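You operate a simulated robot arm through the tools that you are given. There is no shell and no other tool. Be economical: measure what you need, move in short steps, check, and stop when the job is done.

Carry out the task below with a simulated two-armed robot. There is one attempt and no reset: what you move stays moved.

TASK
Connect the grey power supply to the jig and give it 10 volts.
Fine: switch the supply on; the plug goes in before the output is switched on; the other supply stays off.

Only the result counts: the job must be done as asked and must still hold three seconds after the hand-in. Knocking over, shifting, dropping, spilling or breaking anything else fails it.

THE ROBOT
Two 7-joint arms with fingered hands on one trunk, on a base that drives. Base frame: it is fixed to the floor where the robot stands at the start and does not move with it; the origin is under the middle of the robot, x ahead of it, y to its left, z up. Lengths are in cm, angles in degrees, forces in N, time in s.
The left shoulder is at the start at [7, 14.5, 118.7], the right one opposite. With the tool pointing down near the work surface each hand reaches from about 42 to 78 cm from the robot's upright axis, wherever it stands, measured 20 degrees to its own side. Places, roughly: blue knob [60, 30, 100]; grey power supply [60, 40, 100]; lower socket switch [20, 60, 30]; meter dial [100, 30, 100]; orange knob [90, 30, 110]; output button of the grey power supply [70, 30, 100]; red knob [50, 30, 100]; red plug (3x4x5 cm) [50, 10, 90]; switch of the cream power supply [110, 30, 110]; switch of the grey power supply [70, 30, 90]; test jig [80, 10, 90]; upper socket switch [30, 60, 40]; white socket on the jig [70, 10, 90]. Payload 3.5 kg a hand.
The TCP of each hand is the grasp point between the finger pads, 2.5 cm short of the fingertips. In the tool frame z runs along the fingers and y along their closing line. The gripper opens to 8.8 cm. The gripper's body begins 2.9 cm behind the TCP. The gripper is a hand of 4 fingers: y runs from the thumb to the fingers, the wrist lies at [-1.3, -9.7, -16.2] in the tool frame.
Orientation is told as [roll, pitch, yaw] about the base's x, y, z axes, in that order, counted from this pose: with the fingers straight down and the wrist toward the robot, the tool's x, y and z point along [0, 1, 0], [1, 0, 0] and [0, 0, -1] of the base frame.

THE INTERFACE
- The arms move only by the tool drive_tool. It takes "left_deltas", "right_deltas" or both (then of equal length, played together; a hand with none holds still); each is a list of rows, each a list of 6 numbers: the turn, a rotation vector about the base's x, y, z in degrees, then the shift along the base's x, y, z in cm. In form: [[wx, wy, wz, x, y, z], ...]. A call has 1 to 12 rows; each row is the pose to reach, as a shift and turn from the pose commanded when the call began. A row lasts 0.2 s, in which the tool goes at most 5 cm and 8.6 degrees; a call with a longer step from one row to the next is refused whole. A pose out of reach is approached as far as the arm can. The call stops where the force on the tool passes 40 N (or 10 N more than at its start, if that is more) or the arm is blocked; 0.2 s more then pass. In this call time passes only in rows, and 0.2 s behind the last. It gives the time, the measured TCP pose, the force on the tool (base axes), the opening and the grip force at its end, in the units of the frame above (readings bear some noise), with the torque about the TCP (base axes, N m) and any sound that the robot's microphone picked up.
- Cameras (640 x 400 px; columns grow to the right, rows downward): "scene" is now at [12.98, 2.23, 149.63]; the picture's right is [0.29, -0.96, 0.00], its down [-0.63, -0.19, -0.75] and it looks along [0.72, 0.22, -0.66] (base axes); focal length 295 px, centre (320, 200). "left" rides on the left gripper at [-6.4, -8.3, -9.8] in its tool frame; the picture's right is [-0.62, -0.37, 0.69], its down [0.71, -0.63, 0.30] and it looks along [0.32, 0.68, 0.65] (tool axes); focal length 265 px, centre (320, 200). "right" rides on the right gripper at [6.4, -8.3, -9.8] in its tool frame; the picture's right is [-0.62, 0.37, -0.69], its down [-0.71, -0.63, 0.30] and it looks along [-0.32, 0.68, 0.65] (tool axes); focal length 265 px, centre (320, 200). There is no depth. A picture from a camera that has moved, and an enlarged one, comes with that camera's place and axes in the base frame and with its lens.
- get_image(camera): a new picture of that camera. The clock stands still meanwhile.
- move_column(by): slides the trunk up (or, below 0, down) by that many cm; the arms and the scene camera ride with it, the base frame stays. It gives what a move gives, with no picture.
- steer(legs): drives the robot by 1 to 6 legs, each [ahead, left, turn to the left] in cm, cm and degrees, along the robot's own axes; the way and the turn of a leg run together, so that a leg with both is an arc; at most 150 cm and 180 degrees a leg. The arms and the cameras ride along, it lands a little off, and it stops where it bumps. It gives what a move gives.
- set_fingers(index, middle, ring, thumb_bend, thumb_turn, hand): sets how far each is bent, from 0 (flat) to 1 (curled in); at 0.3 the hand is open as for a grip, at 0.7 the pads meet at the TCP. One left out holds its place. A second passes; each finger stops where it meets its share of the squeeze, and holds until it gets a number again. It is the only way to open and close the hand. It gives what a move gives, with no picture; readings hold the bend of each and the force on the fingers (four entries, about 0 where the hand has none), thumb and palm. thumb_turn goes from beside the hand (0) to across from the fingers (1), as for a grip.
- head_to(pan, tilt): turns the head with the scene camera to pan (to the left, within 86 degrees either way) and tilt (down, from -29 to 69), counted from straight ahead of the robot. It gives what a move gives.
- enlarge(camera, box): a new picture of the part [left, top, right, bottom] of that camera's present view, enlarged. The clock stands still meanwhile.
- sign_off(): hands the job in; it is judged then, once.

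Go step by step. Nothing tells you exact positions but the pictures and the camera data: compare them with the known pose of the tool, close in by small moves and look again before you grip or let go. The budget is 120 turns and 92 pictures, counting those below and the enlarged ones. Unless the task says otherwise, let go and move clear before handing in, and close with one line.

The tools are called as name(argument=value, ...) on one line, values as JSON. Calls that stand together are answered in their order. drive_tool: Moves the arms, as the interface text tells. Its arguments: {"type":"object","properties":{"left_deltas":{"type":"array","items":{"type":"array","items":{"type":"number"}}},"right_deltas":{"type":"array","items":{"type":"array","items":{"type":"number"}}}},"required":[]} The other tools are called the same way: move_column (by) slides the trunk up or down; set_fingers (index, middle, ring, thumb_bend, thumb_turn, hand) moves the fingers one by one; steer (legs) drives the base; head_to (pan, tilt) turns the head that bears the scene camera; get_image (camera) takes a picture; enlarge (camera, box) takes an enlarged picture of a part of a camera's view; sign_off () hands the job in.

At the start:

```text
clock: 0.0
left_eef_pos: [48.23, 28.66, 119.61]
left_tool_rot: [0.0, 0.0, 0.1]
left_contact_force: [0.2, 0.1, -0.3]
left_moment: [0.0, -0.03, 0.0]
left_gripper_width: 8.76
left_gripper_force: 0.0
left_shape: jaw
left_bend: [0.3, 0.3, 0.3, 0.3, 0.98]
left_finger forces: [0.1, 0.0, 0.1, 0.0, 0.1, 0.0]
right_eef_pos: [53.26, -12.14, 120.58]
right_tool_rot: [0.0, 0.1, 0.0]
right_contact_force: [-0.1, 0.7, -0.2]
right_moment: [0.0, -0.01, 0.01]
right_gripper_width: 8.77
right_gripper_force: 0.0
right_shape: jaw
right_bend: [0.3, 0.3, 0.3, 0.3, 0.98]
right_finger forces: [0.0, 0.0, 0.1, 0.0, 0.0, 0.0]
trunk travel left (down, up): [-75.0, 9.0]
robot x, y, heading: [-0.06, -0.02, 0.0]
head pan, tilt: [16.9, 41.4]
```

scene: 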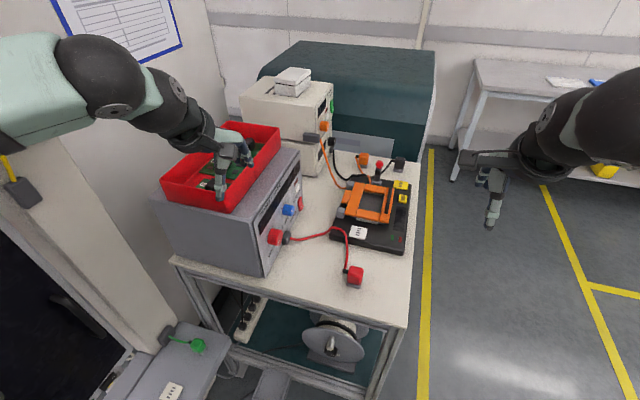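
right: 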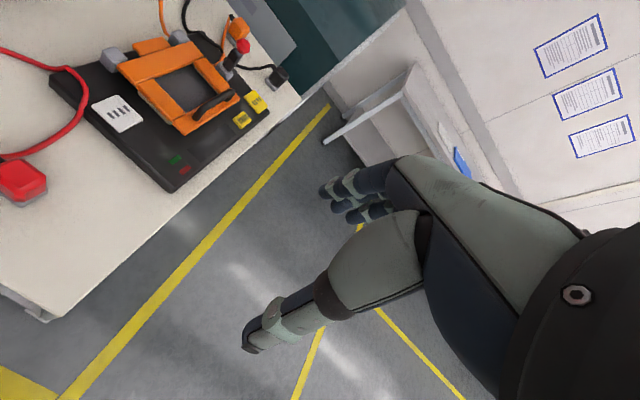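
left: 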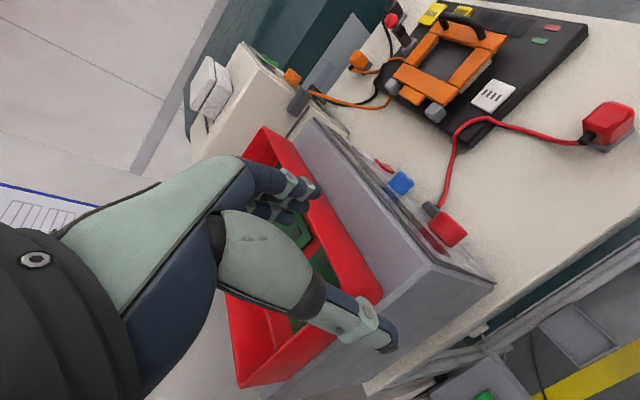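

I see the grey supply with a red tray on it, the jig with an orange clamp, and the red plug on the bench. I'll look closer at the supply panel and the jig, and at the sockets below.

enlarge(camera="scene", box=[240, 140, 420, 300])

enlarge(camera="left", box=[280, 0, 640, 260])

enlarge(camera="scene", box=[100, 270, 320, 400])

enlarge(camera="right", box=[0, 0, 300, 220])

```text
2.50 times, centred on (330, 220) of scene
camera zoom: at [12.98, 2.23, 149.63], right [0.29, -0.96, 0.0], down [-0.63, -0.19, -0.75], along [0.72, 0.22, -0.66], focal length 738 px, centre (295, 150)
```

zoom: 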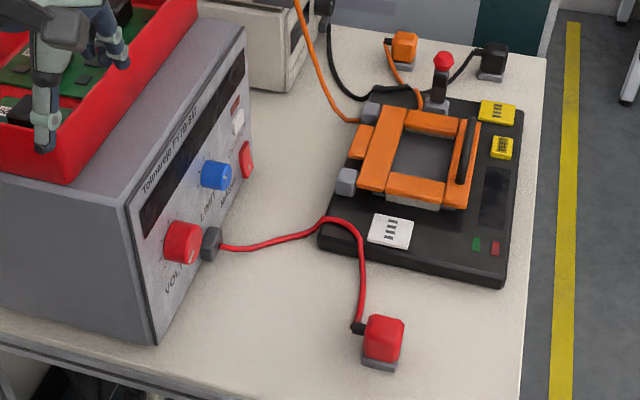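

```text
1.54 times, centred on (460, 130) of left
camera zoom: at [40.03, 22.17, 129.68], right [-0.37, -0.62, -0.69], down [-0.63, 0.71, -0.3], along [0.68, 0.33, -0.65], focal length 408 px, centre (105, 308)
```

zoom: 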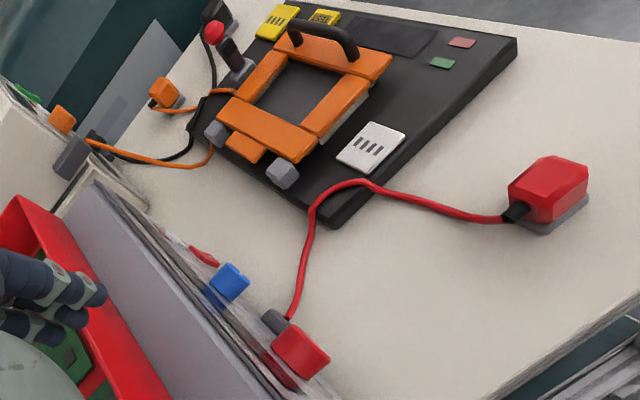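

```text
2.91 times, centred on (210, 335) of scene
camera zoom: at [12.98, 2.23, 149.63], right [0.29, -0.96, 0.0], down [-0.63, -0.19, -0.75], along [0.72, 0.22, -0.66], focal length 859 px, centre (640, -193)
```

zoom: 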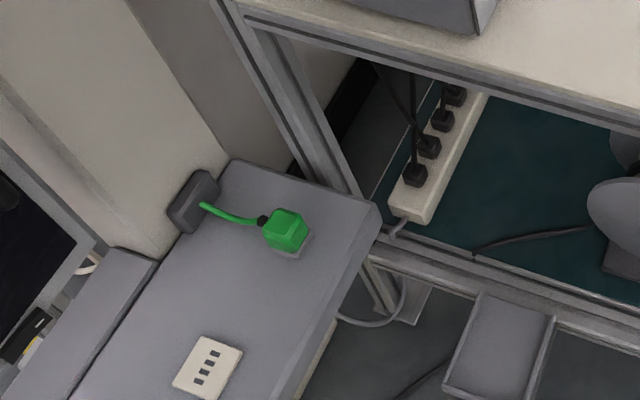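

```text
1.82 times, centred on (150, 110) of right
camera zoom: at [44.96, -5.8, 130.41], right [0.37, -0.62, 0.69], down [-0.63, -0.71, -0.3], along [0.68, -0.32, -0.65], focal length 483 px, centre (629, 364)
```

zoom: 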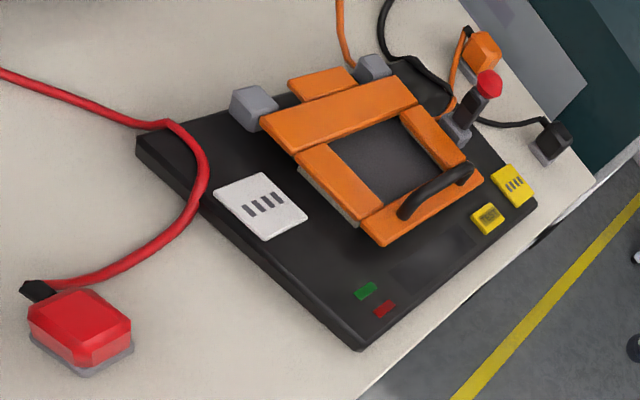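

The supply's panel faces to my right (-y). I'll yaw the right hand by 90° so its camera looks at the panel.

drive_tool(right_deltas=[[0, 0, 8.2, 0, 0, 0], [0, 0, 16.4, 0, 0, 0], [0, 0, 24.6, 0, 0, 0], [0, 0, 32.8, 0, 0, 0], [0, 0, 41, 0, 0, 0], [0, 0, 49.2, 0, 0, 0], [0, 0, 57.4, 0, 0, 0], [0, 0, 65.6, 0, 0, 0], [0, 0, 73.8, 0, 0, 0], [0, 0, 82, 0, 0, 0], [0, 0, 90, 0, 0, 0]])

get_image(camera="right")

```text
clock: 2.4
left_eef_pos: [48.36, 28.65, 119.67]
left_tool_rot: [0.0, -0.1, 0.1]
left_contact_force: [0.1, -0.2, -0.3]
left_moment: [0.04, -0.01, -0.02]
left_gripper_width: 8.78
left_gripper_force: 0.0
left_shape: jaw
left_bend: [0.3, 0.3, 0.3, 0.3, 0.98]
left_finger forces: [0.0, 0.0, 0.0, 0.1, 0.0, 0.0]
right_eef_pos: [53.2, -12.18, 120.53]
right_tool_rot: [0.0, 0.1, 90.2]
right_contact_force: [0.2, 0.4, -0.4]
right_moment: [-0.01, 0.03, 0.01]
right_gripper_width: 8.76
right_gripper_force: 0.0
right_shape: jaw
right_bend: [0.3, 0.3, 0.3, 0.3, 0.98]
right_finger forces: [0.0, 0.0, 0.0, 0.0, 0.0, 0.0]
trunk travel left (down, up): [-75.0, 9.0]
robot x, y, heading: [0.27, 0.22, 0.0]
head pan, tilt: [16.9, 41.4]
```

```text
84 pictures are left
camera right: at [46.98, -20.6, 130.33], right [0.62, 0.37, 0.69], down [0.72, -0.63, -0.3], along [0.32, 0.68, -0.65], focal length 265 px, centre (320, 200)
```

right: 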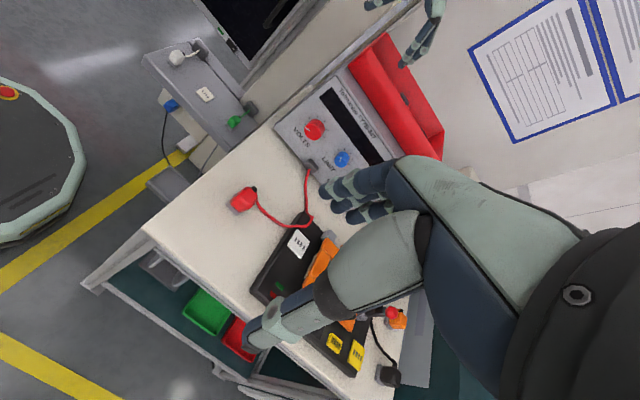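

The panel is visible but partly hidden by the hand; I'll zoom in, then find a better view.

enlarge(camera="right", box=[265, 60, 425, 220])

```text
2.50 times, centred on (345, 140) of right
camera zoom: at [46.98, -20.6, 130.33], right [0.62, 0.37, 0.69], down [0.72, -0.63, -0.3], along [0.32, 0.68, -0.65], focal length 664 px, centre (258, 350)
```

zoom: 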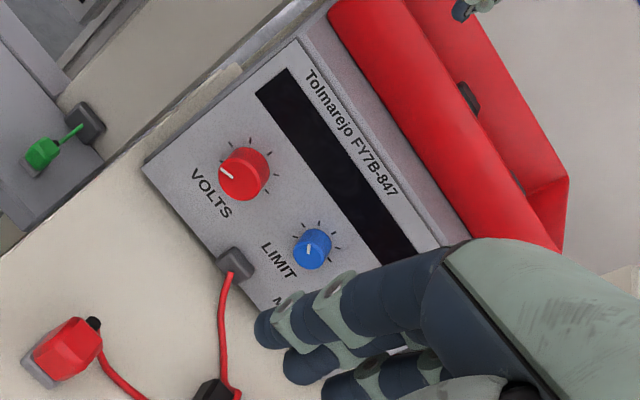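

Bench top is at z≈88, its right edge at y≈-6; plug near (53,6), jig socket near (67,8). I want to stand at the bench's right end facing +y, so I check the floor there first.

head_to(pan=-40, tilt=45)

get_image(camera="scene")

```text
clock: 3.7
left_eef_pos: [48.24, 28.65, 119.74]
left_tool_rot: [0.1, -0.1, 0.1]
left_contact_force: [0.0, -0.3, 0.0]
left_moment: [0.03, 0.02, 0.01]
left_gripper_width: 8.76
left_gripper_force: 0.1
left_shape: jaw
left_bend: [0.3, 0.3, 0.3, 0.3, 0.98]
left_finger forces: [0.0, 0.0, 0.0, 0.0, 0.0, 0.0]
right_eef_pos: [53.15, -12.11, 120.48]
right_tool_rot: [0.0, 0.0, 89.9]
right_contact_force: [-0.3, -0.3, -0.4]
right_moment: [0.0, 0.03, -0.02]
right_gripper_width: 8.75
right_gripper_force: 0.0
right_shape: jaw
right_bend: [0.3, 0.3, 0.3, 0.3, 0.98]
right_finger forces: [0.0, 0.0, 0.0, 0.0, 0.0, 0.0]
trunk travel left (down, up): [-75.0, 9.0]
robot x, y, heading: [-0.12, -0.01, -0.2]
head pan, tilt: [-40.0, 45.0]
```

```text
82 pictures are left
camera scene: at [11.18, -5.44, 149.12], right [-0.64, -0.77, 0.0], down [-0.54, 0.45, -0.71], along [0.54, -0.45, -0.71], focal length 295 px, centre (320, 200)
```

scene: 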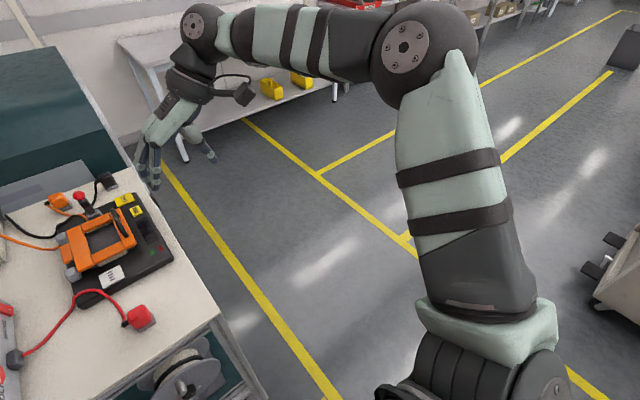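

The floor to the right is clear. I'll raise the trunk, slide right, advance and turn to face +y.

move_column(by=8)

steer(legs=[[0, -60, 0], [65, 0, 0], [0, 0, 90]])

head_to(pan=0, tilt=35)

get_image(camera="scene")

```text
clock: 4.8
left_eef_pos: [48.28, 28.71, 127.65]
left_tool_rot: [-0.1, 0.0, 0.1]
left_contact_force: [-1.0, 0.8, -0.2]
left_moment: [-0.01, -0.02, 0.01]
left_gripper_width: 8.75
left_gripper_force: 0.1
left_shape: jaw
left_bend: [0.3, 0.3, 0.3, 0.3, 0.98]
left_finger forces: [0.0, 0.0, 0.0, 0.0, 0.0, 0.1]
right_eef_pos: [53.19, -12.22, 128.6]
right_tool_rot: [0.0, -0.2, 90.0]
right_contact_force: [-0.1, 0.7, 0.1]
right_moment: [0.07, -0.02, -0.01]
right_gripper_width: 8.79
right_gripper_force: 0.0
right_shape: jaw
right_bend: [0.3, 0.3, 0.3, 0.3, 0.98]
right_finger forces: [0.0, 0.1, 0.1, 0.0, 0.0, 0.1]
trunk travel left (down, up): [-83.0, 1.0]
robot x, y, heading: [0.0, 0.26, -0.1]
head pan, tilt: [-40.0, 45.0]
```

```text
clock: 15.3
left_eef_pos: [35.72, -12.51, 127.77]
left_tool_rot: [-0.1, 0.1, 90.1]
left_contact_force: [0.3, -0.5, 0.5]
left_moment: [0.0, 0.01, -0.01]
left_gripper_width: 8.77
left_gripper_force: 0.1
left_shape: jaw
left_bend: [0.3, 0.3, 0.3, 0.3, 0.98]
left_finger forces: [0.1, 0.1, 0.1, 0.1, 0.0, 0.0]
right_eef_pos: [76.5, -7.44, 128.49]
right_tool_rot: [0.0, -0.1, -179.9]
right_contact_force: [-0.2, 0.3, -0.3]
right_moment: [-0.01, 0.01, -0.02]
right_gripper_width: 8.75
right_gripper_force: 0.0
right_shape: jaw
right_bend: [0.3, 0.3, 0.3, 0.3, 0.98]
right_finger forces: [0.1, 0.0, 0.1, 0.1, 0.0, 0.0]
trunk travel left (down, up): [-83.0, 1.0]
robot x, y, heading: [64.5, -60.47, 90.2]
head pan, tilt: [-40.0, 45.0]
```

```text
clock: 16.3
left_eef_pos: [35.57, -12.5, 127.78]
left_tool_rot: [0.0, -0.1, 90.1]
left_contact_force: [-0.5, 0.2, 0.1]
left_moment: [0.01, -0.01, 0.05]
left_gripper_width: 8.76
left_gripper_force: 0.1
left_shape: jaw
left_bend: [0.3, 0.3, 0.3, 0.3, 0.98]
left_finger forces: [0.0, 0.0, 0.1, 0.0, 0.0, 0.0]
right_eef_pos: [76.56, -7.53, 128.6]
right_tool_rot: [-0.1, 0.1, -179.9]
right_contact_force: [1.3, 0.6, 0.3]
right_moment: [0.0, 0.0, -0.01]
right_gripper_width: 8.74
right_gripper_force: 0.1
right_shape: jaw
right_bend: [0.3, 0.3, 0.3, 0.3, 0.98]
right_finger forces: [0.0, 0.0, 0.0, 0.1, 0.0, 0.1]
trunk travel left (down, up): [-83.0, 1.0]
robot x, y, heading: [64.6, -60.89, 90.1]
head pan, tilt: [0.0, 35.0]
```

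```text
81 pictures are left
camera scene: at [64.28, -47.13, 158.6], right [1.0, 0.0, 0.0], down [0.0, -0.57, -0.82], along [0.0, 0.82, -0.57], focal length 295 px, centre (320, 200)
```

scene: 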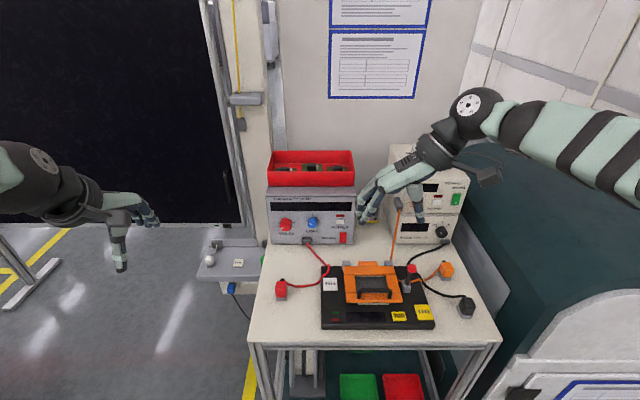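

Excellent frontal view. I'll drive 14 cm closer, lower the trunk somewhat and zoom in on the panel.

steer(legs=[[14, 0, 0]])

enlarge(camera="scene", box=[240, 170, 400, 270])

get_image(camera="scene")

```text
clock: 17.7
left_eef_pos: [35.66, 1.17, 127.82]
left_tool_rot: [-0.1, -0.1, 90.1]
left_contact_force: [-0.1, -0.3, 0.2]
left_moment: [-0.01, 0.01, -0.04]
left_gripper_width: 8.75
left_gripper_force: 0.0
left_shape: jaw
left_bend: [0.3, 0.3, 0.3, 0.3, 0.98]
left_finger forces: [0.0, 0.1, 0.0, 0.0, 0.1, 0.1]
right_eef_pos: [76.37, 6.3, 128.79]
right_tool_rot: [-0.2, 0.0, -179.9]
right_contact_force: [-0.4, 0.4, 0.0]
right_moment: [0.01, -0.01, 0.01]
right_gripper_width: 8.77
right_gripper_force: 0.0
right_shape: jaw
right_bend: [0.3, 0.3, 0.3, 0.3, 0.98]
right_finger forces: [0.0, 0.0, 0.1, 0.1, 0.1, 0.0]
trunk travel left (down, up): [-83.0, 1.0]
robot x, y, heading: [64.16, -46.59, 89.9]
head pan, tilt: [0.0, 35.0]
```

```text
4.00 times, centred on (320, 220) of scene
camera zoom: at [64.25, -33.44, 158.64], right [1.0, 0.0, 0.0], down [0.0, -0.57, -0.82], along [0.0, 0.82, -0.57], focal length 1181 px, centre (320, 120)
```

zoom: 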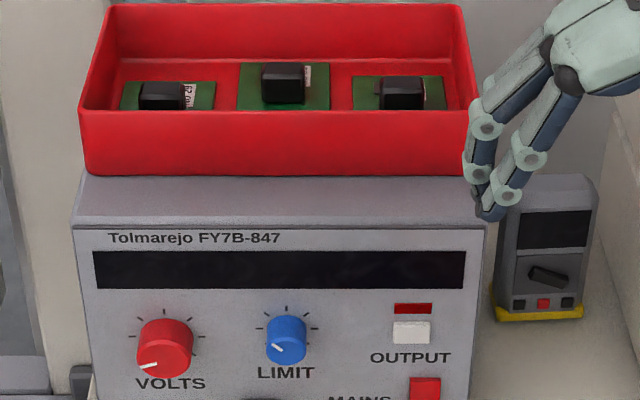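

```text
79 pictures are left
camera scene: at [64.25, -33.44, 158.64], right [1.0, 0.0, 0.0], down [0.0, -0.57, -0.82], along [0.0, 0.82, -0.57], focal length 295 px, centre (320, 200)
```

scene: 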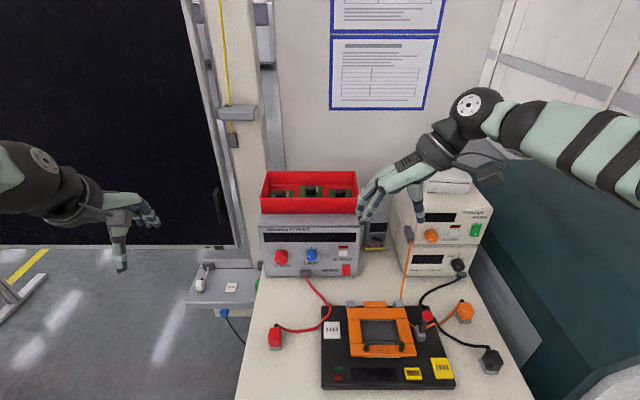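

Panel is readable: VOLTS, LIMIT, OUTPUT button, MAINS rocker. Red knob at about (53.3, 25.4, 98.5). Now a close look at plug and socket.

enlarge(camera="scene", box=[250, 260, 370, 360])

enlarge(camera="scene", box=[390, 280, 510, 380])

enlarge(camera="scene", box=[250, 205, 370, 285])

```text
4.00 times, centred on (310, 310) of scene
camera zoom: at [64.25, -33.44, 158.64], right [1.0, 0.0, 0.0], down [0.0, -0.57, -0.82], along [0.0, 0.82, -0.57], focal length 1181 px, centre (360, -240)
```

zoom: 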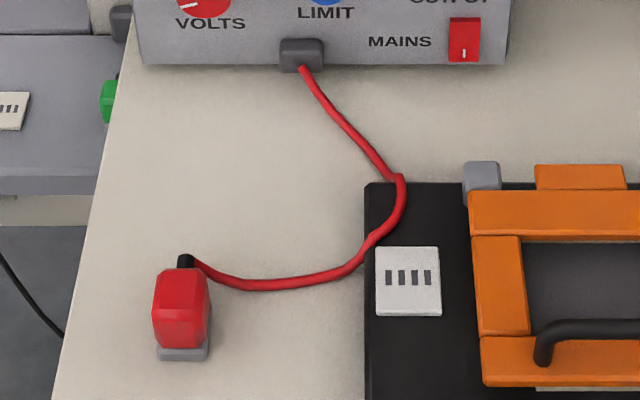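

```text
4.00 times, centred on (450, 330) of scene
camera zoom: at [64.25, -33.44, 158.64], right [1.0, 0.0, 0.0], down [0.0, -0.57, -0.82], along [0.0, 0.82, -0.57], focal length 1181 px, centre (-200, -320)
```

zoom: 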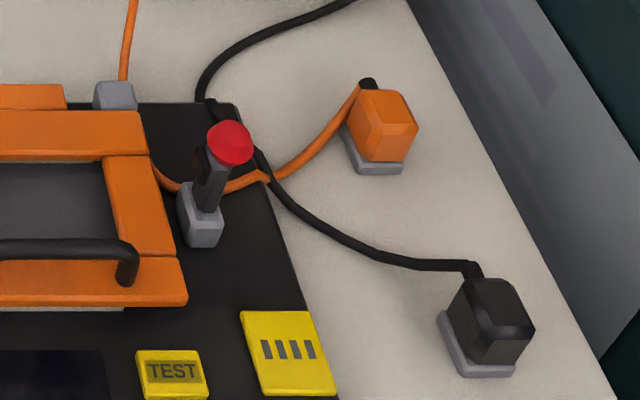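

```text
5.00 times, centred on (310, 245) of scene
camera zoom: at [64.25, -33.44, 158.64], right [1.0, 0.0, 0.0], down [0.0, -0.57, -0.82], along [0.0, 0.82, -0.57], focal length 1477 px, centre (370, -25)
```

zoom: 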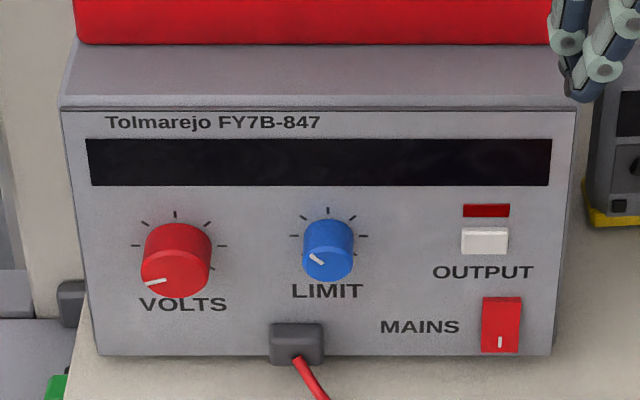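

The plug stands at about (53.5, 6.5), grey base down and cable to +y; the socket slots are at about (67.1, 7.9, 91). I'll bring the left hand over the plug with its closing line along x.

drive_tool(left_deltas=[[0, 0, -7.5, 1.5, 0.45, -1], [0, 0, -15, 3, 0.9, -2], [0, 0, -22.5, 4.5, 1.35, -3.5], [0, 0, -30, 6, 1.8, -5], [0, 0, -37.5, 7.5, 2.2, -6.5], [0, 0, -45, 9, 2.7, -8.5], [0, 0, -52.5, 10.5, 3.1, -10.5], [0, 0, -60, 12, 3.6, -12.5], [0, 0, -67.5, 13.5, 4, -14.5], [0, 0, -75, 15, 4.5, -16.5], [0, 0, -82.5, 16.5, 5, -18.5], [0, 0, -90, 17.8, 5.3, -20]])

get_image(camera="left")

get_image(camera="scene")

```text
clock: 20.3
left_eef_pos: [53.6, 6.78, 107.7]
left_tool_rot: [0.1, 0.0, 0.1]
left_contact_force: [-0.2, -0.2, -1.7]
left_moment: [0.0, -0.03, -0.01]
left_gripper_width: 8.76
left_gripper_force: 0.2
left_shape: jaw
left_bend: [0.3, 0.3, 0.3, 0.3, 0.98]
left_finger forces: [0.1, 0.0, 0.0, 0.0, 0.0, 0.0]
right_eef_pos: [76.57, 6.7, 128.48]
right_tool_rot: [0.0, 0.0, -179.9]
right_contact_force: [-0.2, -0.1, -0.6]
right_moment: [0.04, 0.02, 0.03]
right_gripper_width: 8.77
right_gripper_force: 0.0
right_shape: jaw
right_bend: [0.3, 0.3, 0.3, 0.3, 0.98]
right_finger forces: [0.0, 0.0, 0.0, 0.0, 0.0, 0.0]
trunk travel left (down, up): [-83.0, 1.0]
robot x, y, heading: [64.27, -46.82, 90.4]
head pan, tilt: [0.0, 35.0]
```

```text
75 pictures are left
camera left: at [45.33, 0.38, 117.7], right [-0.37, -0.62, -0.69], down [-0.63, 0.71, -0.3], along [0.68, 0.32, -0.65], focal length 265 px, centre (320, 200)
```

left: 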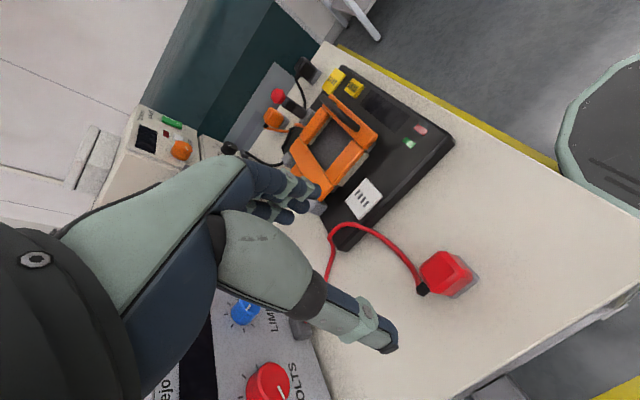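

```text
74 pictures are left
camera scene: at [64.34, -32.91, 158.59], right [1.0, 0.0, 0.0], down [0.0, -0.57, -0.82], along [0.0, 0.82, -0.57], focal length 295 px, centre (320, 200)
```

scene: 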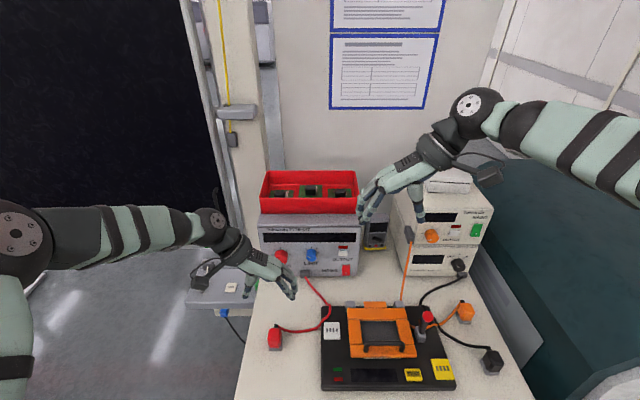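

Both views agree on the plug at about (53.5, 6.3). I descend over it, a little toward -y to spare the cable.

drive_tool(left_deltas=[[0, 0, 0, 0, -0.4, -3], [0, 0, 0, 0, -0.8, -6], [0, 0, 0, -0.1, -0.8, -8.5], [0, 0, 0, -0.1, -0.8, -11], [0, 0, 0, -0.1, -0.8, -13], [0, 0, 0, -0.1, -0.8, -14.5], [0, 0, 0, -0.1, -0.8, -15.7]])

get_image(camera="left")

enlarge(camera="scene", box=[230, 260, 390, 380])

```text
clock: 21.9
left_eef_pos: [53.24, 6.12, 92.16]
left_tool_rot: [0.0, -0.1, 0.1]
left_contact_force: [0.9, 0.3, 0.4]
left_moment: [0.0, -0.03, 0.05]
left_gripper_width: 8.75
left_gripper_force: 0.1
left_shape: jaw
left_bend: [0.3, 0.3, 0.3, 0.3, 0.98]
left_finger forces: [0.0, 0.0, 0.0, 0.0, 0.0, 0.0]
right_eef_pos: [76.5, 6.52, 128.55]
right_tool_rot: [0.1, 0.0, -179.8]
right_contact_force: [-0.5, -0.7, 0.5]
right_moment: [0.03, 0.02, -0.01]
right_gripper_width: 8.78
right_gripper_force: 0.1
right_shape: jaw
right_bend: [0.3, 0.3, 0.3, 0.3, 0.98]
right_finger forces: [0.1, 0.1, 0.0, 0.0, 0.1, 0.0]
trunk travel left (down, up): [-83.0, 1.0]
robot x, y, heading: [64.53, -46.64, 90.2]
head pan, tilt: [0.0, 35.0]
```

```text
73 pictures are left
camera left: at [45.07, -0.46, 101.95], right [-0.37, -0.62, -0.69], down [-0.63, 0.71, -0.3], along [0.68, 0.33, -0.65], focal length 265 px, centre (320, 200)
```

left: 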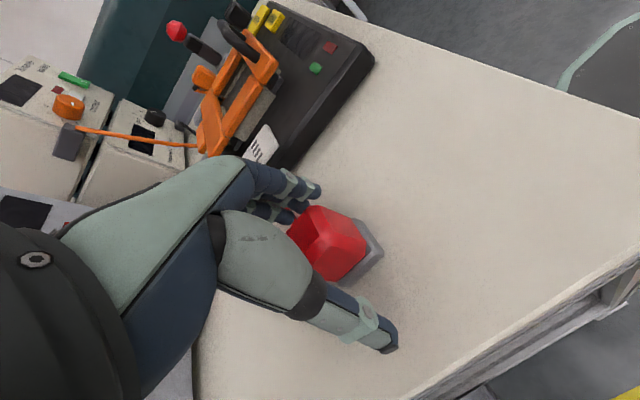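

```text
3.33 times, centred on (310, 320) of scene
camera zoom: at [64.24, -33.02, 158.6], right [1.0, 0.0, 0.0], down [0.0, -0.57, -0.82], along [0.0, 0.82, -0.57], focal length 984 px, centre (353, -200)
```

zoom: 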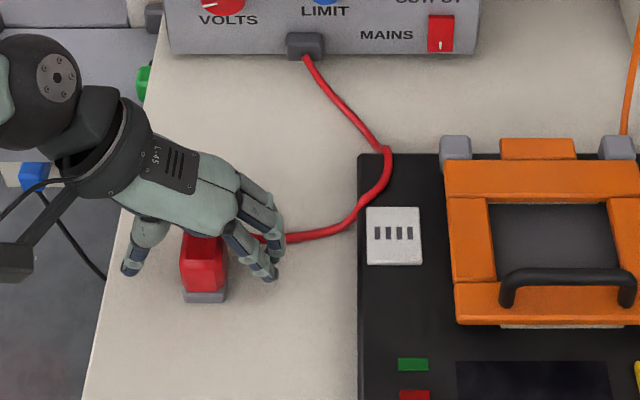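

The plug sits between thumb and fingers. I close the hand.

set_fingers(hand="left", index=0.7, middle=0.7, ring=0.7, thumb_bend=0.7)

get_image(camera="left")

```text
clock: 22.9
left_eef_pos: [53.3, 5.99, 91.95]
left_tool_rot: [0.1, 0.0, 0.1]
left_contact_force: [0.6, 0.4, 0.6]
left_moment: [0.0, 0.0, 0.03]
left_gripper_width: 2.32
left_gripper_force: 10.8
left_shape: fingers
left_bend: [0.61, 0.64, 0.69, 0.58, 0.96]
left_finger forces: [5.5, 4.5, 0.8, 0.1, 10.5, 0.1]
right_eef_pos: [76.5, 6.61, 128.45]
right_tool_rot: [0.0, 0.0, -179.9]
right_contact_force: [-0.7, -0.2, 0.3]
right_moment: [0.01, -0.02, 0.03]
right_gripper_width: 8.76
right_gripper_force: 0.1
right_shape: jaw
right_bend: [0.3, 0.3, 0.3, 0.3, 0.98]
right_finger forces: [0.0, 0.1, 0.0, 0.0, 0.1, 0.1]
trunk travel left (down, up): [-83.0, 1.0]
robot x, y, heading: [64.59, -46.62, 90.3]
head pan, tilt: [0.0, 35.0]
```

```text
71 pictures are left
camera left: at [45.08, -0.47, 101.99], right [-0.37, -0.62, -0.69], down [-0.63, 0.71, -0.3], along [0.68, 0.33, -0.65], focal length 265 px, centre (320, 200)
```

left: 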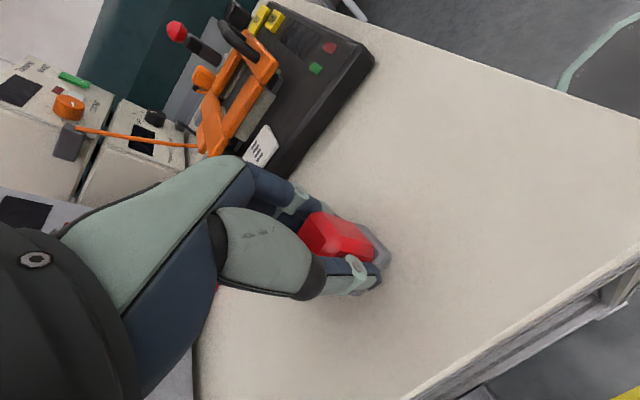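

Gripped at about 10 N. Lift 8 cm and look at it.

drive_tool(left_deltas=[[0, 0, 0, 0, 0, 1], [0, 0, 0, 0, 0, 3], [0, 0, 0, 0, 0, 5.5], [0, 0, 0, 0, 0, 8]])

get_image(camera="left")

enlarge(camera="scene", box=[230, 240, 390, 360])

```text
clock: 23.9
left_eef_pos: [53.39, 5.94, 100.04]
left_tool_rot: [0.0, 0.0, 0.2]
left_contact_force: [1.0, 0.2, -1.0]
left_moment: [-0.03, -0.01, 0.0]
left_gripper_width: 2.29
left_gripper_force: 10.5
left_shape: fingers
left_bend: [0.61, 0.64, 0.69, 0.58, 0.96]
left_finger forces: [5.4, 4.5, 0.8, 0.0, 10.4, 0.0]
right_eef_pos: [76.52, 6.53, 128.57]
right_tool_rot: [0.0, 0.1, -179.9]
right_contact_force: [0.5, -0.7, -0.6]
right_moment: [0.0, -0.01, 0.0]
right_gripper_width: 8.77
right_gripper_force: 0.0
right_shape: jaw
right_bend: [0.3, 0.3, 0.3, 0.3, 0.98]
right_finger forces: [0.0, 0.0, 0.1, 0.0, 0.1, 0.0]
trunk travel left (down, up): [-83.0, 1.0]
robot x, y, heading: [64.28, -46.74, 90.1]
head pan, tilt: [0.0, 35.0]
```

```text
70 pictures are left
camera left: at [45.21, -0.48, 110.02], right [-0.37, -0.62, -0.69], down [-0.63, 0.71, -0.3], along [0.68, 0.33, -0.65], focal length 265 px, centre (320, 200)
```

left: 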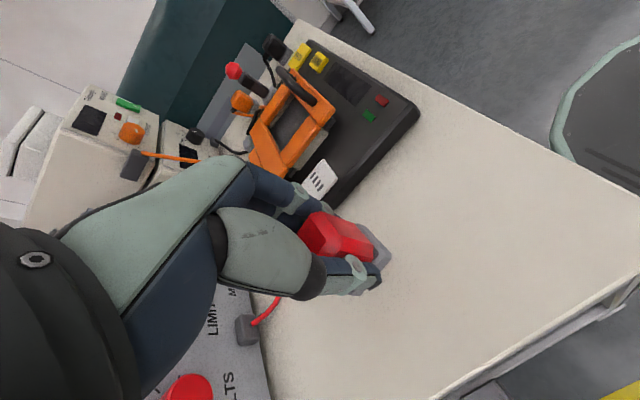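

```text
3.33 times, centred on (310, 300) of scene
camera zoom: at [64.29, -33.12, 158.6], right [1.0, 0.0, 0.0], down [0.0, -0.57, -0.82], along [0.0, 0.82, -0.57], focal length 984 px, centre (353, -133)
```

zoom: 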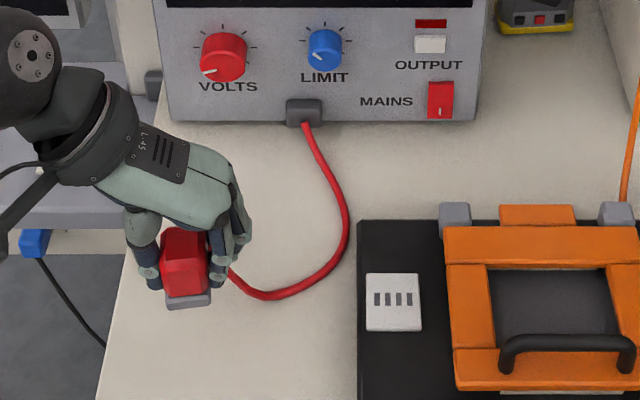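

The plug is held but seems turned a bit. I zoom in on it to measure its tilt.

enlarge(camera="scene", box=[250, 285, 310, 325])

enlarge(camera="left", box=[260, 140, 440, 320])

```text
10.00 times, centred on (280, 305) of scene
camera zoom: at [64.29, -33.12, 158.6], right [1.0, 0.0, 0.0], down [0.0, -0.57, -0.82], along [0.0, 0.82, -0.57], focal length 2953 px, centre (720, -850)
```

zoom: 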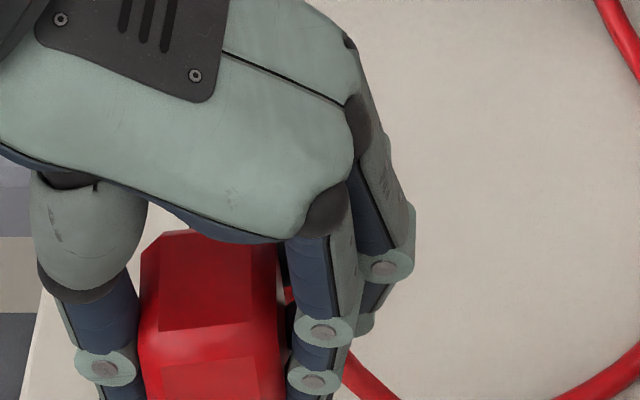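

```text
2.22 times, centred on (350, 230) of left
camera zoom: at [45.21, -0.48, 110.02], right [-0.37, -0.62, -0.69], down [-0.63, 0.71, -0.3], along [0.68, 0.33, -0.65], focal length 590 px, centre (253, 133)
```

zoom: 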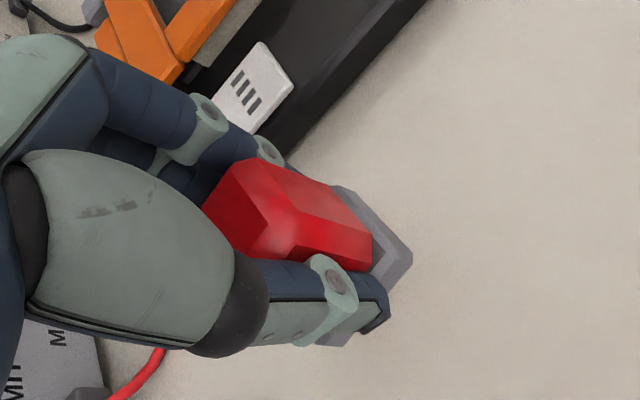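

enlarge(camera="scene", box=[255, 305, 306, 339])

```text
11.76 times, centred on (280, 322) of scene
camera zoom: at [64.29, -33.12, 158.6], right [1.0, 0.0, 0.0], down [0.0, -0.57, -0.82], along [0.0, 0.82, -0.57], focal length 3474 px, centre (785, -1235)
```

zoom: 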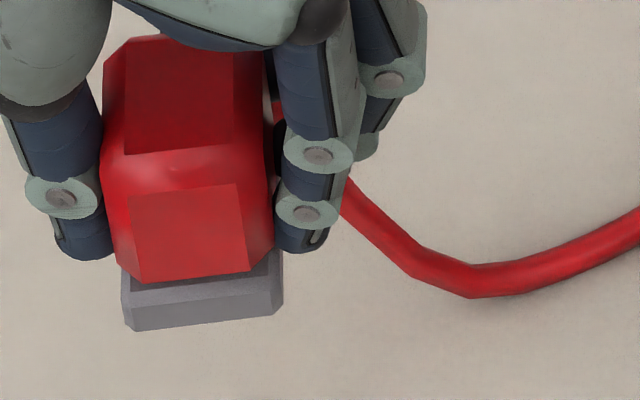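

The plug is yawed about +6.5° in the hand. I correct that and carry it above the socket.

drive_tool(left_deltas=[[0, 0, -1, 0, 0, 0.5], [0, 0, -2, 2, 0.2, 1], [0, 0, -3, 4.5, 0.4, 1], [0, 0, -4, 7, 0.6, 1], [0, 0, -5, 9.5, 0.8, 1], [0, 0, -6, 12, 1, 1], [0, 0, -6.5, 13.5, 1.2, 1], [0, 0, -6.5, 14.03, 1.22, 1]])

get_image(camera="left")

enlarge(camera="scene", box=[290, 270, 390, 340])

```text
clock: 25.7
left_eef_pos: [67.4, 7.38, 101.06]
left_tool_rot: [0.0, 0.0, -6.4]
left_contact_force: [-0.5, 0.2, -0.7]
left_moment: [0.02, 0.0, 0.0]
left_gripper_width: 2.3
left_gripper_force: 10.5
left_shape: fingers
left_bend: [0.61, 0.64, 0.69, 0.58, 0.96]
left_finger forces: [5.5, 4.5, 0.8, 0.1, 10.4, 0.0]
right_eef_pos: [76.51, 6.59, 128.54]
right_tool_rot: [0.1, -0.1, -179.9]
right_contact_force: [-0.5, 0.8, -0.1]
right_moment: [-0.02, -0.04, 0.05]
right_gripper_width: 8.79
right_gripper_force: 0.1
right_shape: jaw
right_bend: [0.3, 0.3, 0.3, 0.3, 0.98]
right_finger forces: [0.0, 0.0, 0.0, 0.0, 0.0, 0.0]
trunk travel left (down, up): [-83.0, 1.0]
robot x, y, heading: [64.42, -46.77, 90.2]
head pan, tilt: [0.0, 35.0]
```

```text
65 pictures are left
camera left: at [58.52, 1.73, 111.01], right [-0.43, -0.58, -0.69], down [-0.55, 0.78, -0.3], along [0.72, 0.25, -0.65], focal length 265 px, centre (320, 200)
```

left: 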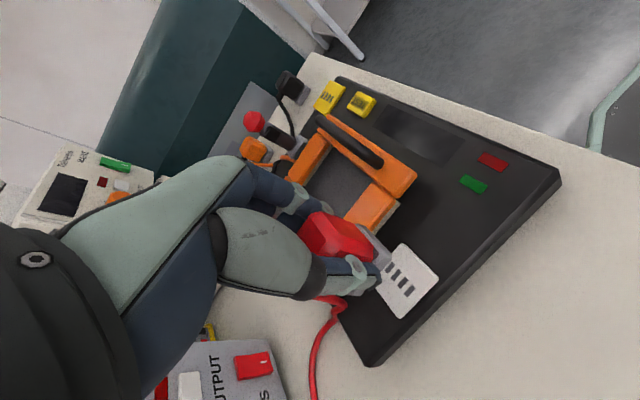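

```text
5.71 times, centred on (340, 305) of scene
camera zoom: at [64.26, -33.05, 158.6], right [1.0, 0.0, 0.0], down [0.0, -0.57, -0.82], along [0.0, 0.82, -0.57], focal length 1688 px, centre (206, -400)
```

zoom: 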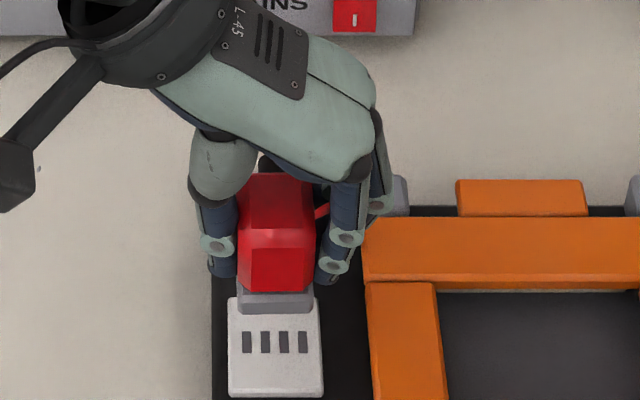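

Plug is square to the socket now and within 2 mm. I descend to just above the plate and look again.

drive_tool(left_deltas=[[0, 0, 0, 0.1, 0.15, -1], [0, 0, 0, 0.1, 0.15, -2], [0, 0, 0, 0.1, 0.15, -3], [0, 0, 0, 0.1, 0.15, -4], [0, 0, 0, 0.1, 0.15, -4.6]])

enlarge(camera="left", box=[260, 140, 440, 320])

enlarge(camera="scene", box=[300, 290, 375, 340])

```text
clock: 26.9
left_eef_pos: [67.46, 7.45, 96.5]
left_tool_rot: [0.0, -0.1, -6.4]
left_contact_force: [0.1, 0.2, -1.4]
left_moment: [-0.02, -0.04, -0.04]
left_gripper_width: 2.3
left_gripper_force: 10.5
left_shape: fingers
left_bend: [0.61, 0.64, 0.69, 0.58, 0.96]
left_finger forces: [5.4, 4.5, 0.7, 0.1, 10.4, 0.1]
right_eef_pos: [76.57, 6.67, 128.62]
right_tool_rot: [0.0, 0.0, -179.9]
right_contact_force: [0.8, -0.5, -0.4]
right_moment: [0.0, 0.01, 0.0]
right_gripper_width: 8.78
right_gripper_force: 0.1
right_shape: jaw
right_bend: [0.3, 0.3, 0.3, 0.3, 0.98]
right_finger forces: [0.0, 0.1, 0.1, 0.0, 0.1, 0.0]
trunk travel left (down, up): [-83.0, 1.0]
robot x, y, heading: [64.37, -47.13, 90.1]
head pan, tilt: [0.0, 35.0]
```

```text
2.22 times, centred on (350, 230) of left
camera zoom: at [58.59, 1.88, 106.4], right [-0.43, -0.57, -0.69], down [-0.55, 0.78, -0.3], along [0.72, 0.25, -0.65], focal length 590 px, centre (253, 133)
```

zoom: 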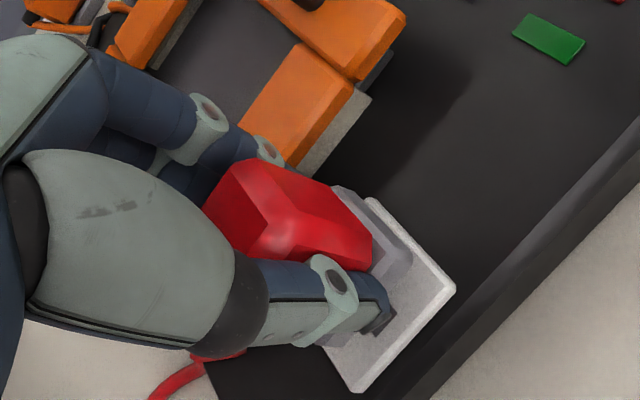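

```text
8.00 times, centred on (338, 315) of scene
camera zoom: at [64.26, -33.02, 158.6], right [1.0, 0.0, 0.0], down [0.0, -0.57, -0.82], along [0.0, 0.82, -0.57], focal length 2363 px, centre (180, -720)
```

zoom: 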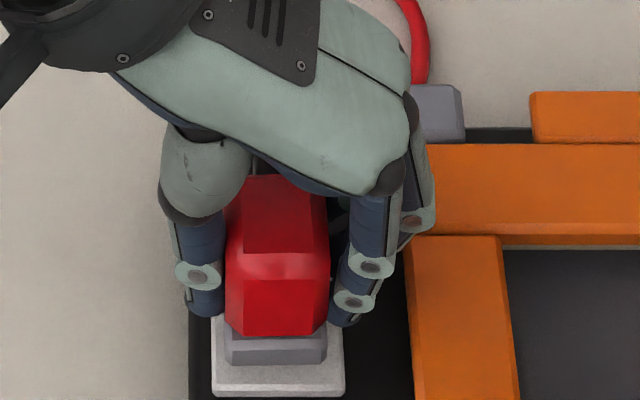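

Aligned within about a millimetre. I press it down in small steps.

drive_tool(left_deltas=[[0, 0, 0, 0.05, 0.05, -0.3], [0, 0, 0, 0.05, 0.05, -0.6], [0, 0, 0, 0.05, 0.05, -0.9], [0, 0, 0, 0.05, 0.05, -1.2], [0, 0, 0, 0.05, 0.05, -1.5], [0, 0, 0, 0.05, 0.05, -1.8]])

enlarge(camera="scene", box=[300, 290, 375, 340])

```text
clock: 28.3
left_eef_pos: [67.67, 7.39, 94.89]
left_tool_rot: [0.3, -0.1, -6.4]
left_contact_force: [0.4, 0.1, 8.8]
left_moment: [0.0, 0.08, -0.01]
left_gripper_width: 2.27
left_gripper_force: 11.0
left_shape: fingers
left_bend: [0.61, 0.64, 0.69, 0.59, 0.95]
left_finger forces: [5.8, 4.8, 1.0, 0.0, 11.2, 0.0]
right_eef_pos: [76.44, 6.36, 128.69]
right_tool_rot: [-0.1, 0.0, -179.9]
right_contact_force: [0.6, 0.1, 0.0]
right_moment: [0.02, 0.04, 0.01]
right_gripper_width: 8.75
right_gripper_force: 0.0
right_shape: jaw
right_bend: [0.3, 0.3, 0.3, 0.3, 0.98]
right_finger forces: [0.1, 0.1, 0.0, 0.0, 0.0, 0.0]
trunk travel left (down, up): [-83.0, 1.0]
robot x, y, heading: [64.55, -46.56, 90.1]
head pan, tilt: [0.0, 35.0]
```

```text
8.00 times, centred on (338, 315) of scene
camera zoom: at [64.24, -33.25, 158.64], right [1.0, 0.0, 0.0], down [0.0, -0.57, -0.82], along [0.0, 0.82, -0.57], focal length 2363 px, centre (180, -720)
```

zoom: 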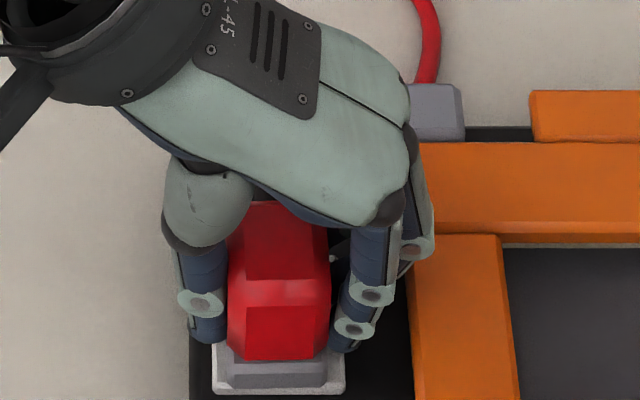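

Contact at ~9 N. Press further to seat it.

drive_tool(left_deltas=[[0, 0, 0, 0, 0, -0.2], [0, 0, 0, 0, 0, -0.4], [0, 0, 0, 0, 0, -0.6], [0, 0, 0, 0, 0, -0.8], [0, 0, 0, 0, 0, -1.0]])

enlarge(camera="scene", box=[300, 290, 375, 340])

enlarge(camera="left", box=[260, 140, 440, 320])

```text
clock: 29.5
left_eef_pos: [67.68, 7.35, 93.84]
left_tool_rot: [0.4, -0.2, -6.4]
left_contact_force: [3.3, 4.0, 24.8]
left_moment: [0.11, -0.04, 0.01]
left_gripper_width: 2.28
left_gripper_force: 14.3
left_shape: fingers
left_bend: [0.62, 0.64, 0.7, 0.59, 0.96]
left_finger forces: [7.0, 7.0, 3.3, 0.0, 11.6, 0.0]
right_eef_pos: [76.54, 6.23, 128.69]
right_tool_rot: [0.0, -0.1, -179.9]
right_contact_force: [-0.5, 0.1, -0.9]
right_moment: [-0.03, -0.01, -0.04]
right_gripper_width: 8.76
right_gripper_force: 0.0
right_shape: jaw
right_bend: [0.3, 0.3, 0.3, 0.3, 0.98]
right_finger forces: [0.1, 0.1, 0.0, 0.0, 0.0, 0.0]
trunk travel left (down, up): [-83.0, 1.0]
robot x, y, heading: [64.13, -46.9, 89.9]
head pan, tilt: [0.0, 35.0]
```

```text
8.00 times, centred on (338, 315) of scene
camera zoom: at [64.32, -33.39, 158.64], right [1.0, 0.0, 0.0], down [0.0, -0.57, -0.82], along [0.0, 0.82, -0.57], focal length 2363 px, centre (180, -720)
```

zoom: 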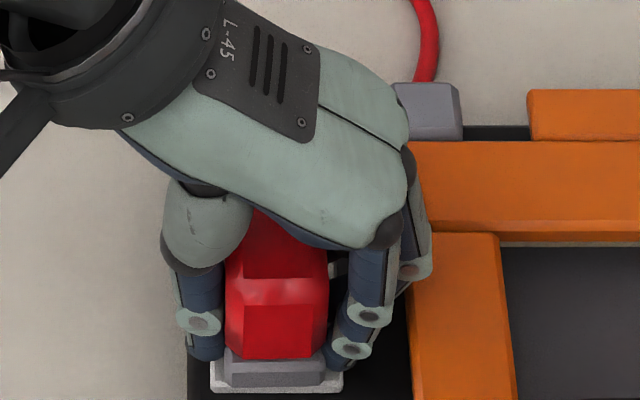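

```text
2.22 times, centred on (350, 230) of left
camera zoom: at [58.72, 1.78, 103.82], right [-0.43, -0.57, -0.7], down [-0.55, 0.78, -0.3], along [0.72, 0.25, -0.65], focal length 590 px, centre (253, 133)
```

zoom: 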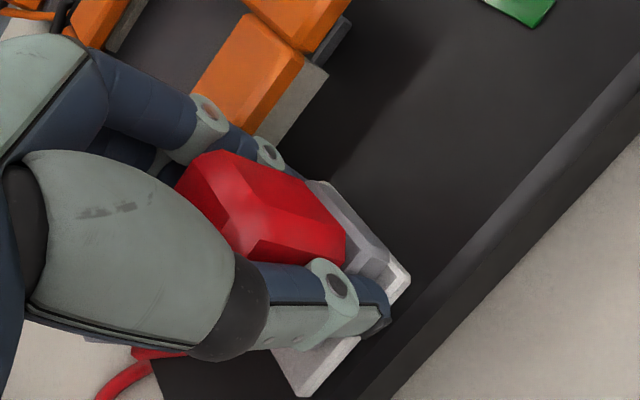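

The plug sits on the plate but my fingers slid down it; I release gently and inspect whether it's seated.

set_fingers(hand="left", index=0.56, middle=0.57, ring=0.58, thumb_bend=0.4)

enlarge(camera="left", box=[260, 140, 440, 320])

drive_tool(left_deltas=[[0, 0, 0, -0.3, 0, 2], [0, 0, 0, -0.3, 0, 5], [0, 0, 0, -0.3, 0, 9], [0, 0, 0, -0.3, 0, 12]])

enlarge(camera="left", box=[260, 140, 460, 340])

enlarge(camera="scene", box=[300, 290, 375, 340])

```text
clock: 30.5
left_eef_pos: [67.45, 7.4, 93.47]
left_tool_rot: [0.0, 0.0, -6.4]
left_contact_force: [-4.8, -0.9, 11.1]
left_moment: [-0.02, -0.13, 0.05]
left_gripper_width: 4.34
left_gripper_force: 6.9
left_shape: fingers
left_bend: [0.58, 0.59, 0.58, 0.4, 0.97]
left_finger forces: [4.2, 7.7, 0.8, 0.0, 0.0, 0.0]
right_eef_pos: [76.46, 6.41, 128.69]
right_tool_rot: [-0.1, 0.0, -179.8]
right_contact_force: [-0.1, 0.4, -0.2]
right_moment: [0.0, 0.02, -0.01]
right_gripper_width: 8.74
right_gripper_force: 0.1
right_shape: jaw
right_bend: [0.3, 0.3, 0.3, 0.3, 0.98]
right_finger forces: [0.0, 0.0, 0.1, 0.0, 0.0, 0.0]
trunk travel left (down, up): [-83.0, 1.0]
robot x, y, heading: [64.06, -47.18, 90.0]
head pan, tilt: [0.0, 35.0]
```

```text
2.22 times, centred on (350, 230) of left
camera zoom: at [58.52, 1.76, 103.61], right [-0.43, -0.58, -0.69], down [-0.55, 0.78, -0.3], along [0.72, 0.25, -0.65], focal length 590 px, centre (253, 133)
```

zoom: 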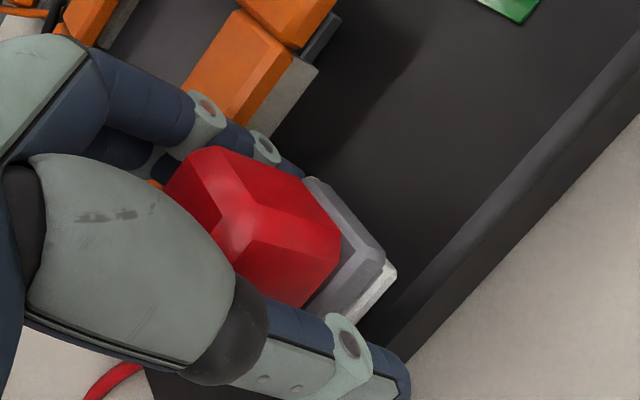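

```text
clock: 31.5
left_eef_pos: [67.35, 7.38, 105.64]
left_tool_rot: [0.1, 0.0, -6.4]
left_contact_force: [0.2, 0.9, -0.6]
left_moment: [-0.02, 0.01, -0.04]
left_gripper_width: 4.55
left_gripper_force: 0.1
left_shape: fingers
left_bend: [0.56, 0.56, 0.57, 0.4, 0.97]
left_finger forces: [0.1, 0.1, 0.1, 0.1, 0.0, 0.0]
right_eef_pos: [76.64, 6.55, 128.54]
right_tool_rot: [0.1, 0.0, -179.8]
right_contact_force: [-0.3, 0.2, 0.0]
right_moment: [0.02, -0.03, -0.03]
right_gripper_width: 8.72
right_gripper_force: 0.1
right_shape: jaw
right_bend: [0.3, 0.3, 0.3, 0.3, 0.98]
right_finger forces: [0.0, 0.0, 0.0, 0.0, 0.0, 0.0]
trunk travel left (down, up): [-83.0, 1.0]
robot x, y, heading: [64.16, -46.44, 90.1]
head pan, tilt: [0.0, 35.0]
```

```text
2.00 times, centred on (360, 240) of left
camera zoom: at [58.35, 1.86, 115.61], right [-0.43, -0.58, -0.69], down [-0.55, 0.78, -0.31], along [0.72, 0.25, -0.65], focal length 531 px, centre (240, 120)
```

zoom: 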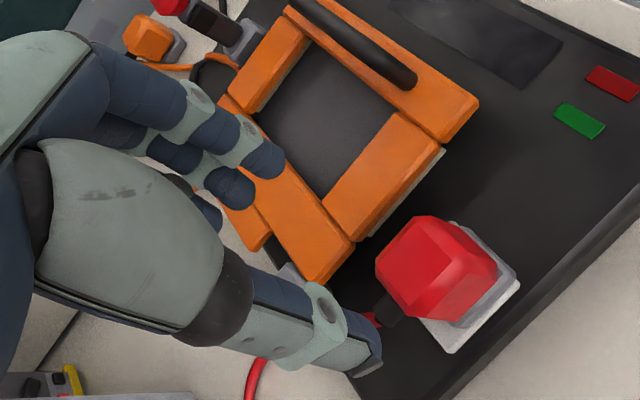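

```text
8.00 times, centred on (338, 315) of scene
camera zoom: at [64.29, -33.08, 158.6], right [1.0, 0.0, 0.0], down [0.0, -0.57, -0.82], along [0.0, 0.82, -0.57], focal length 2363 px, centre (180, -720)
```

zoom: 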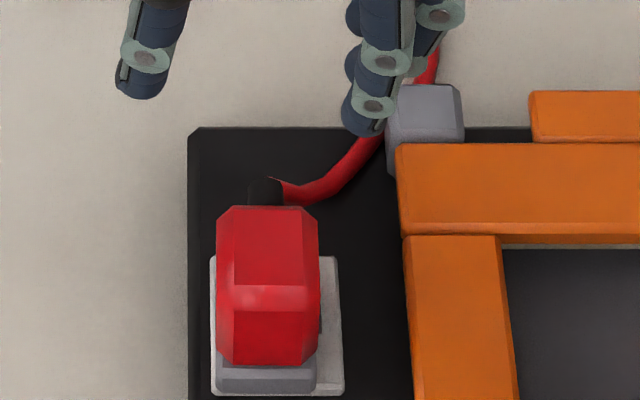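

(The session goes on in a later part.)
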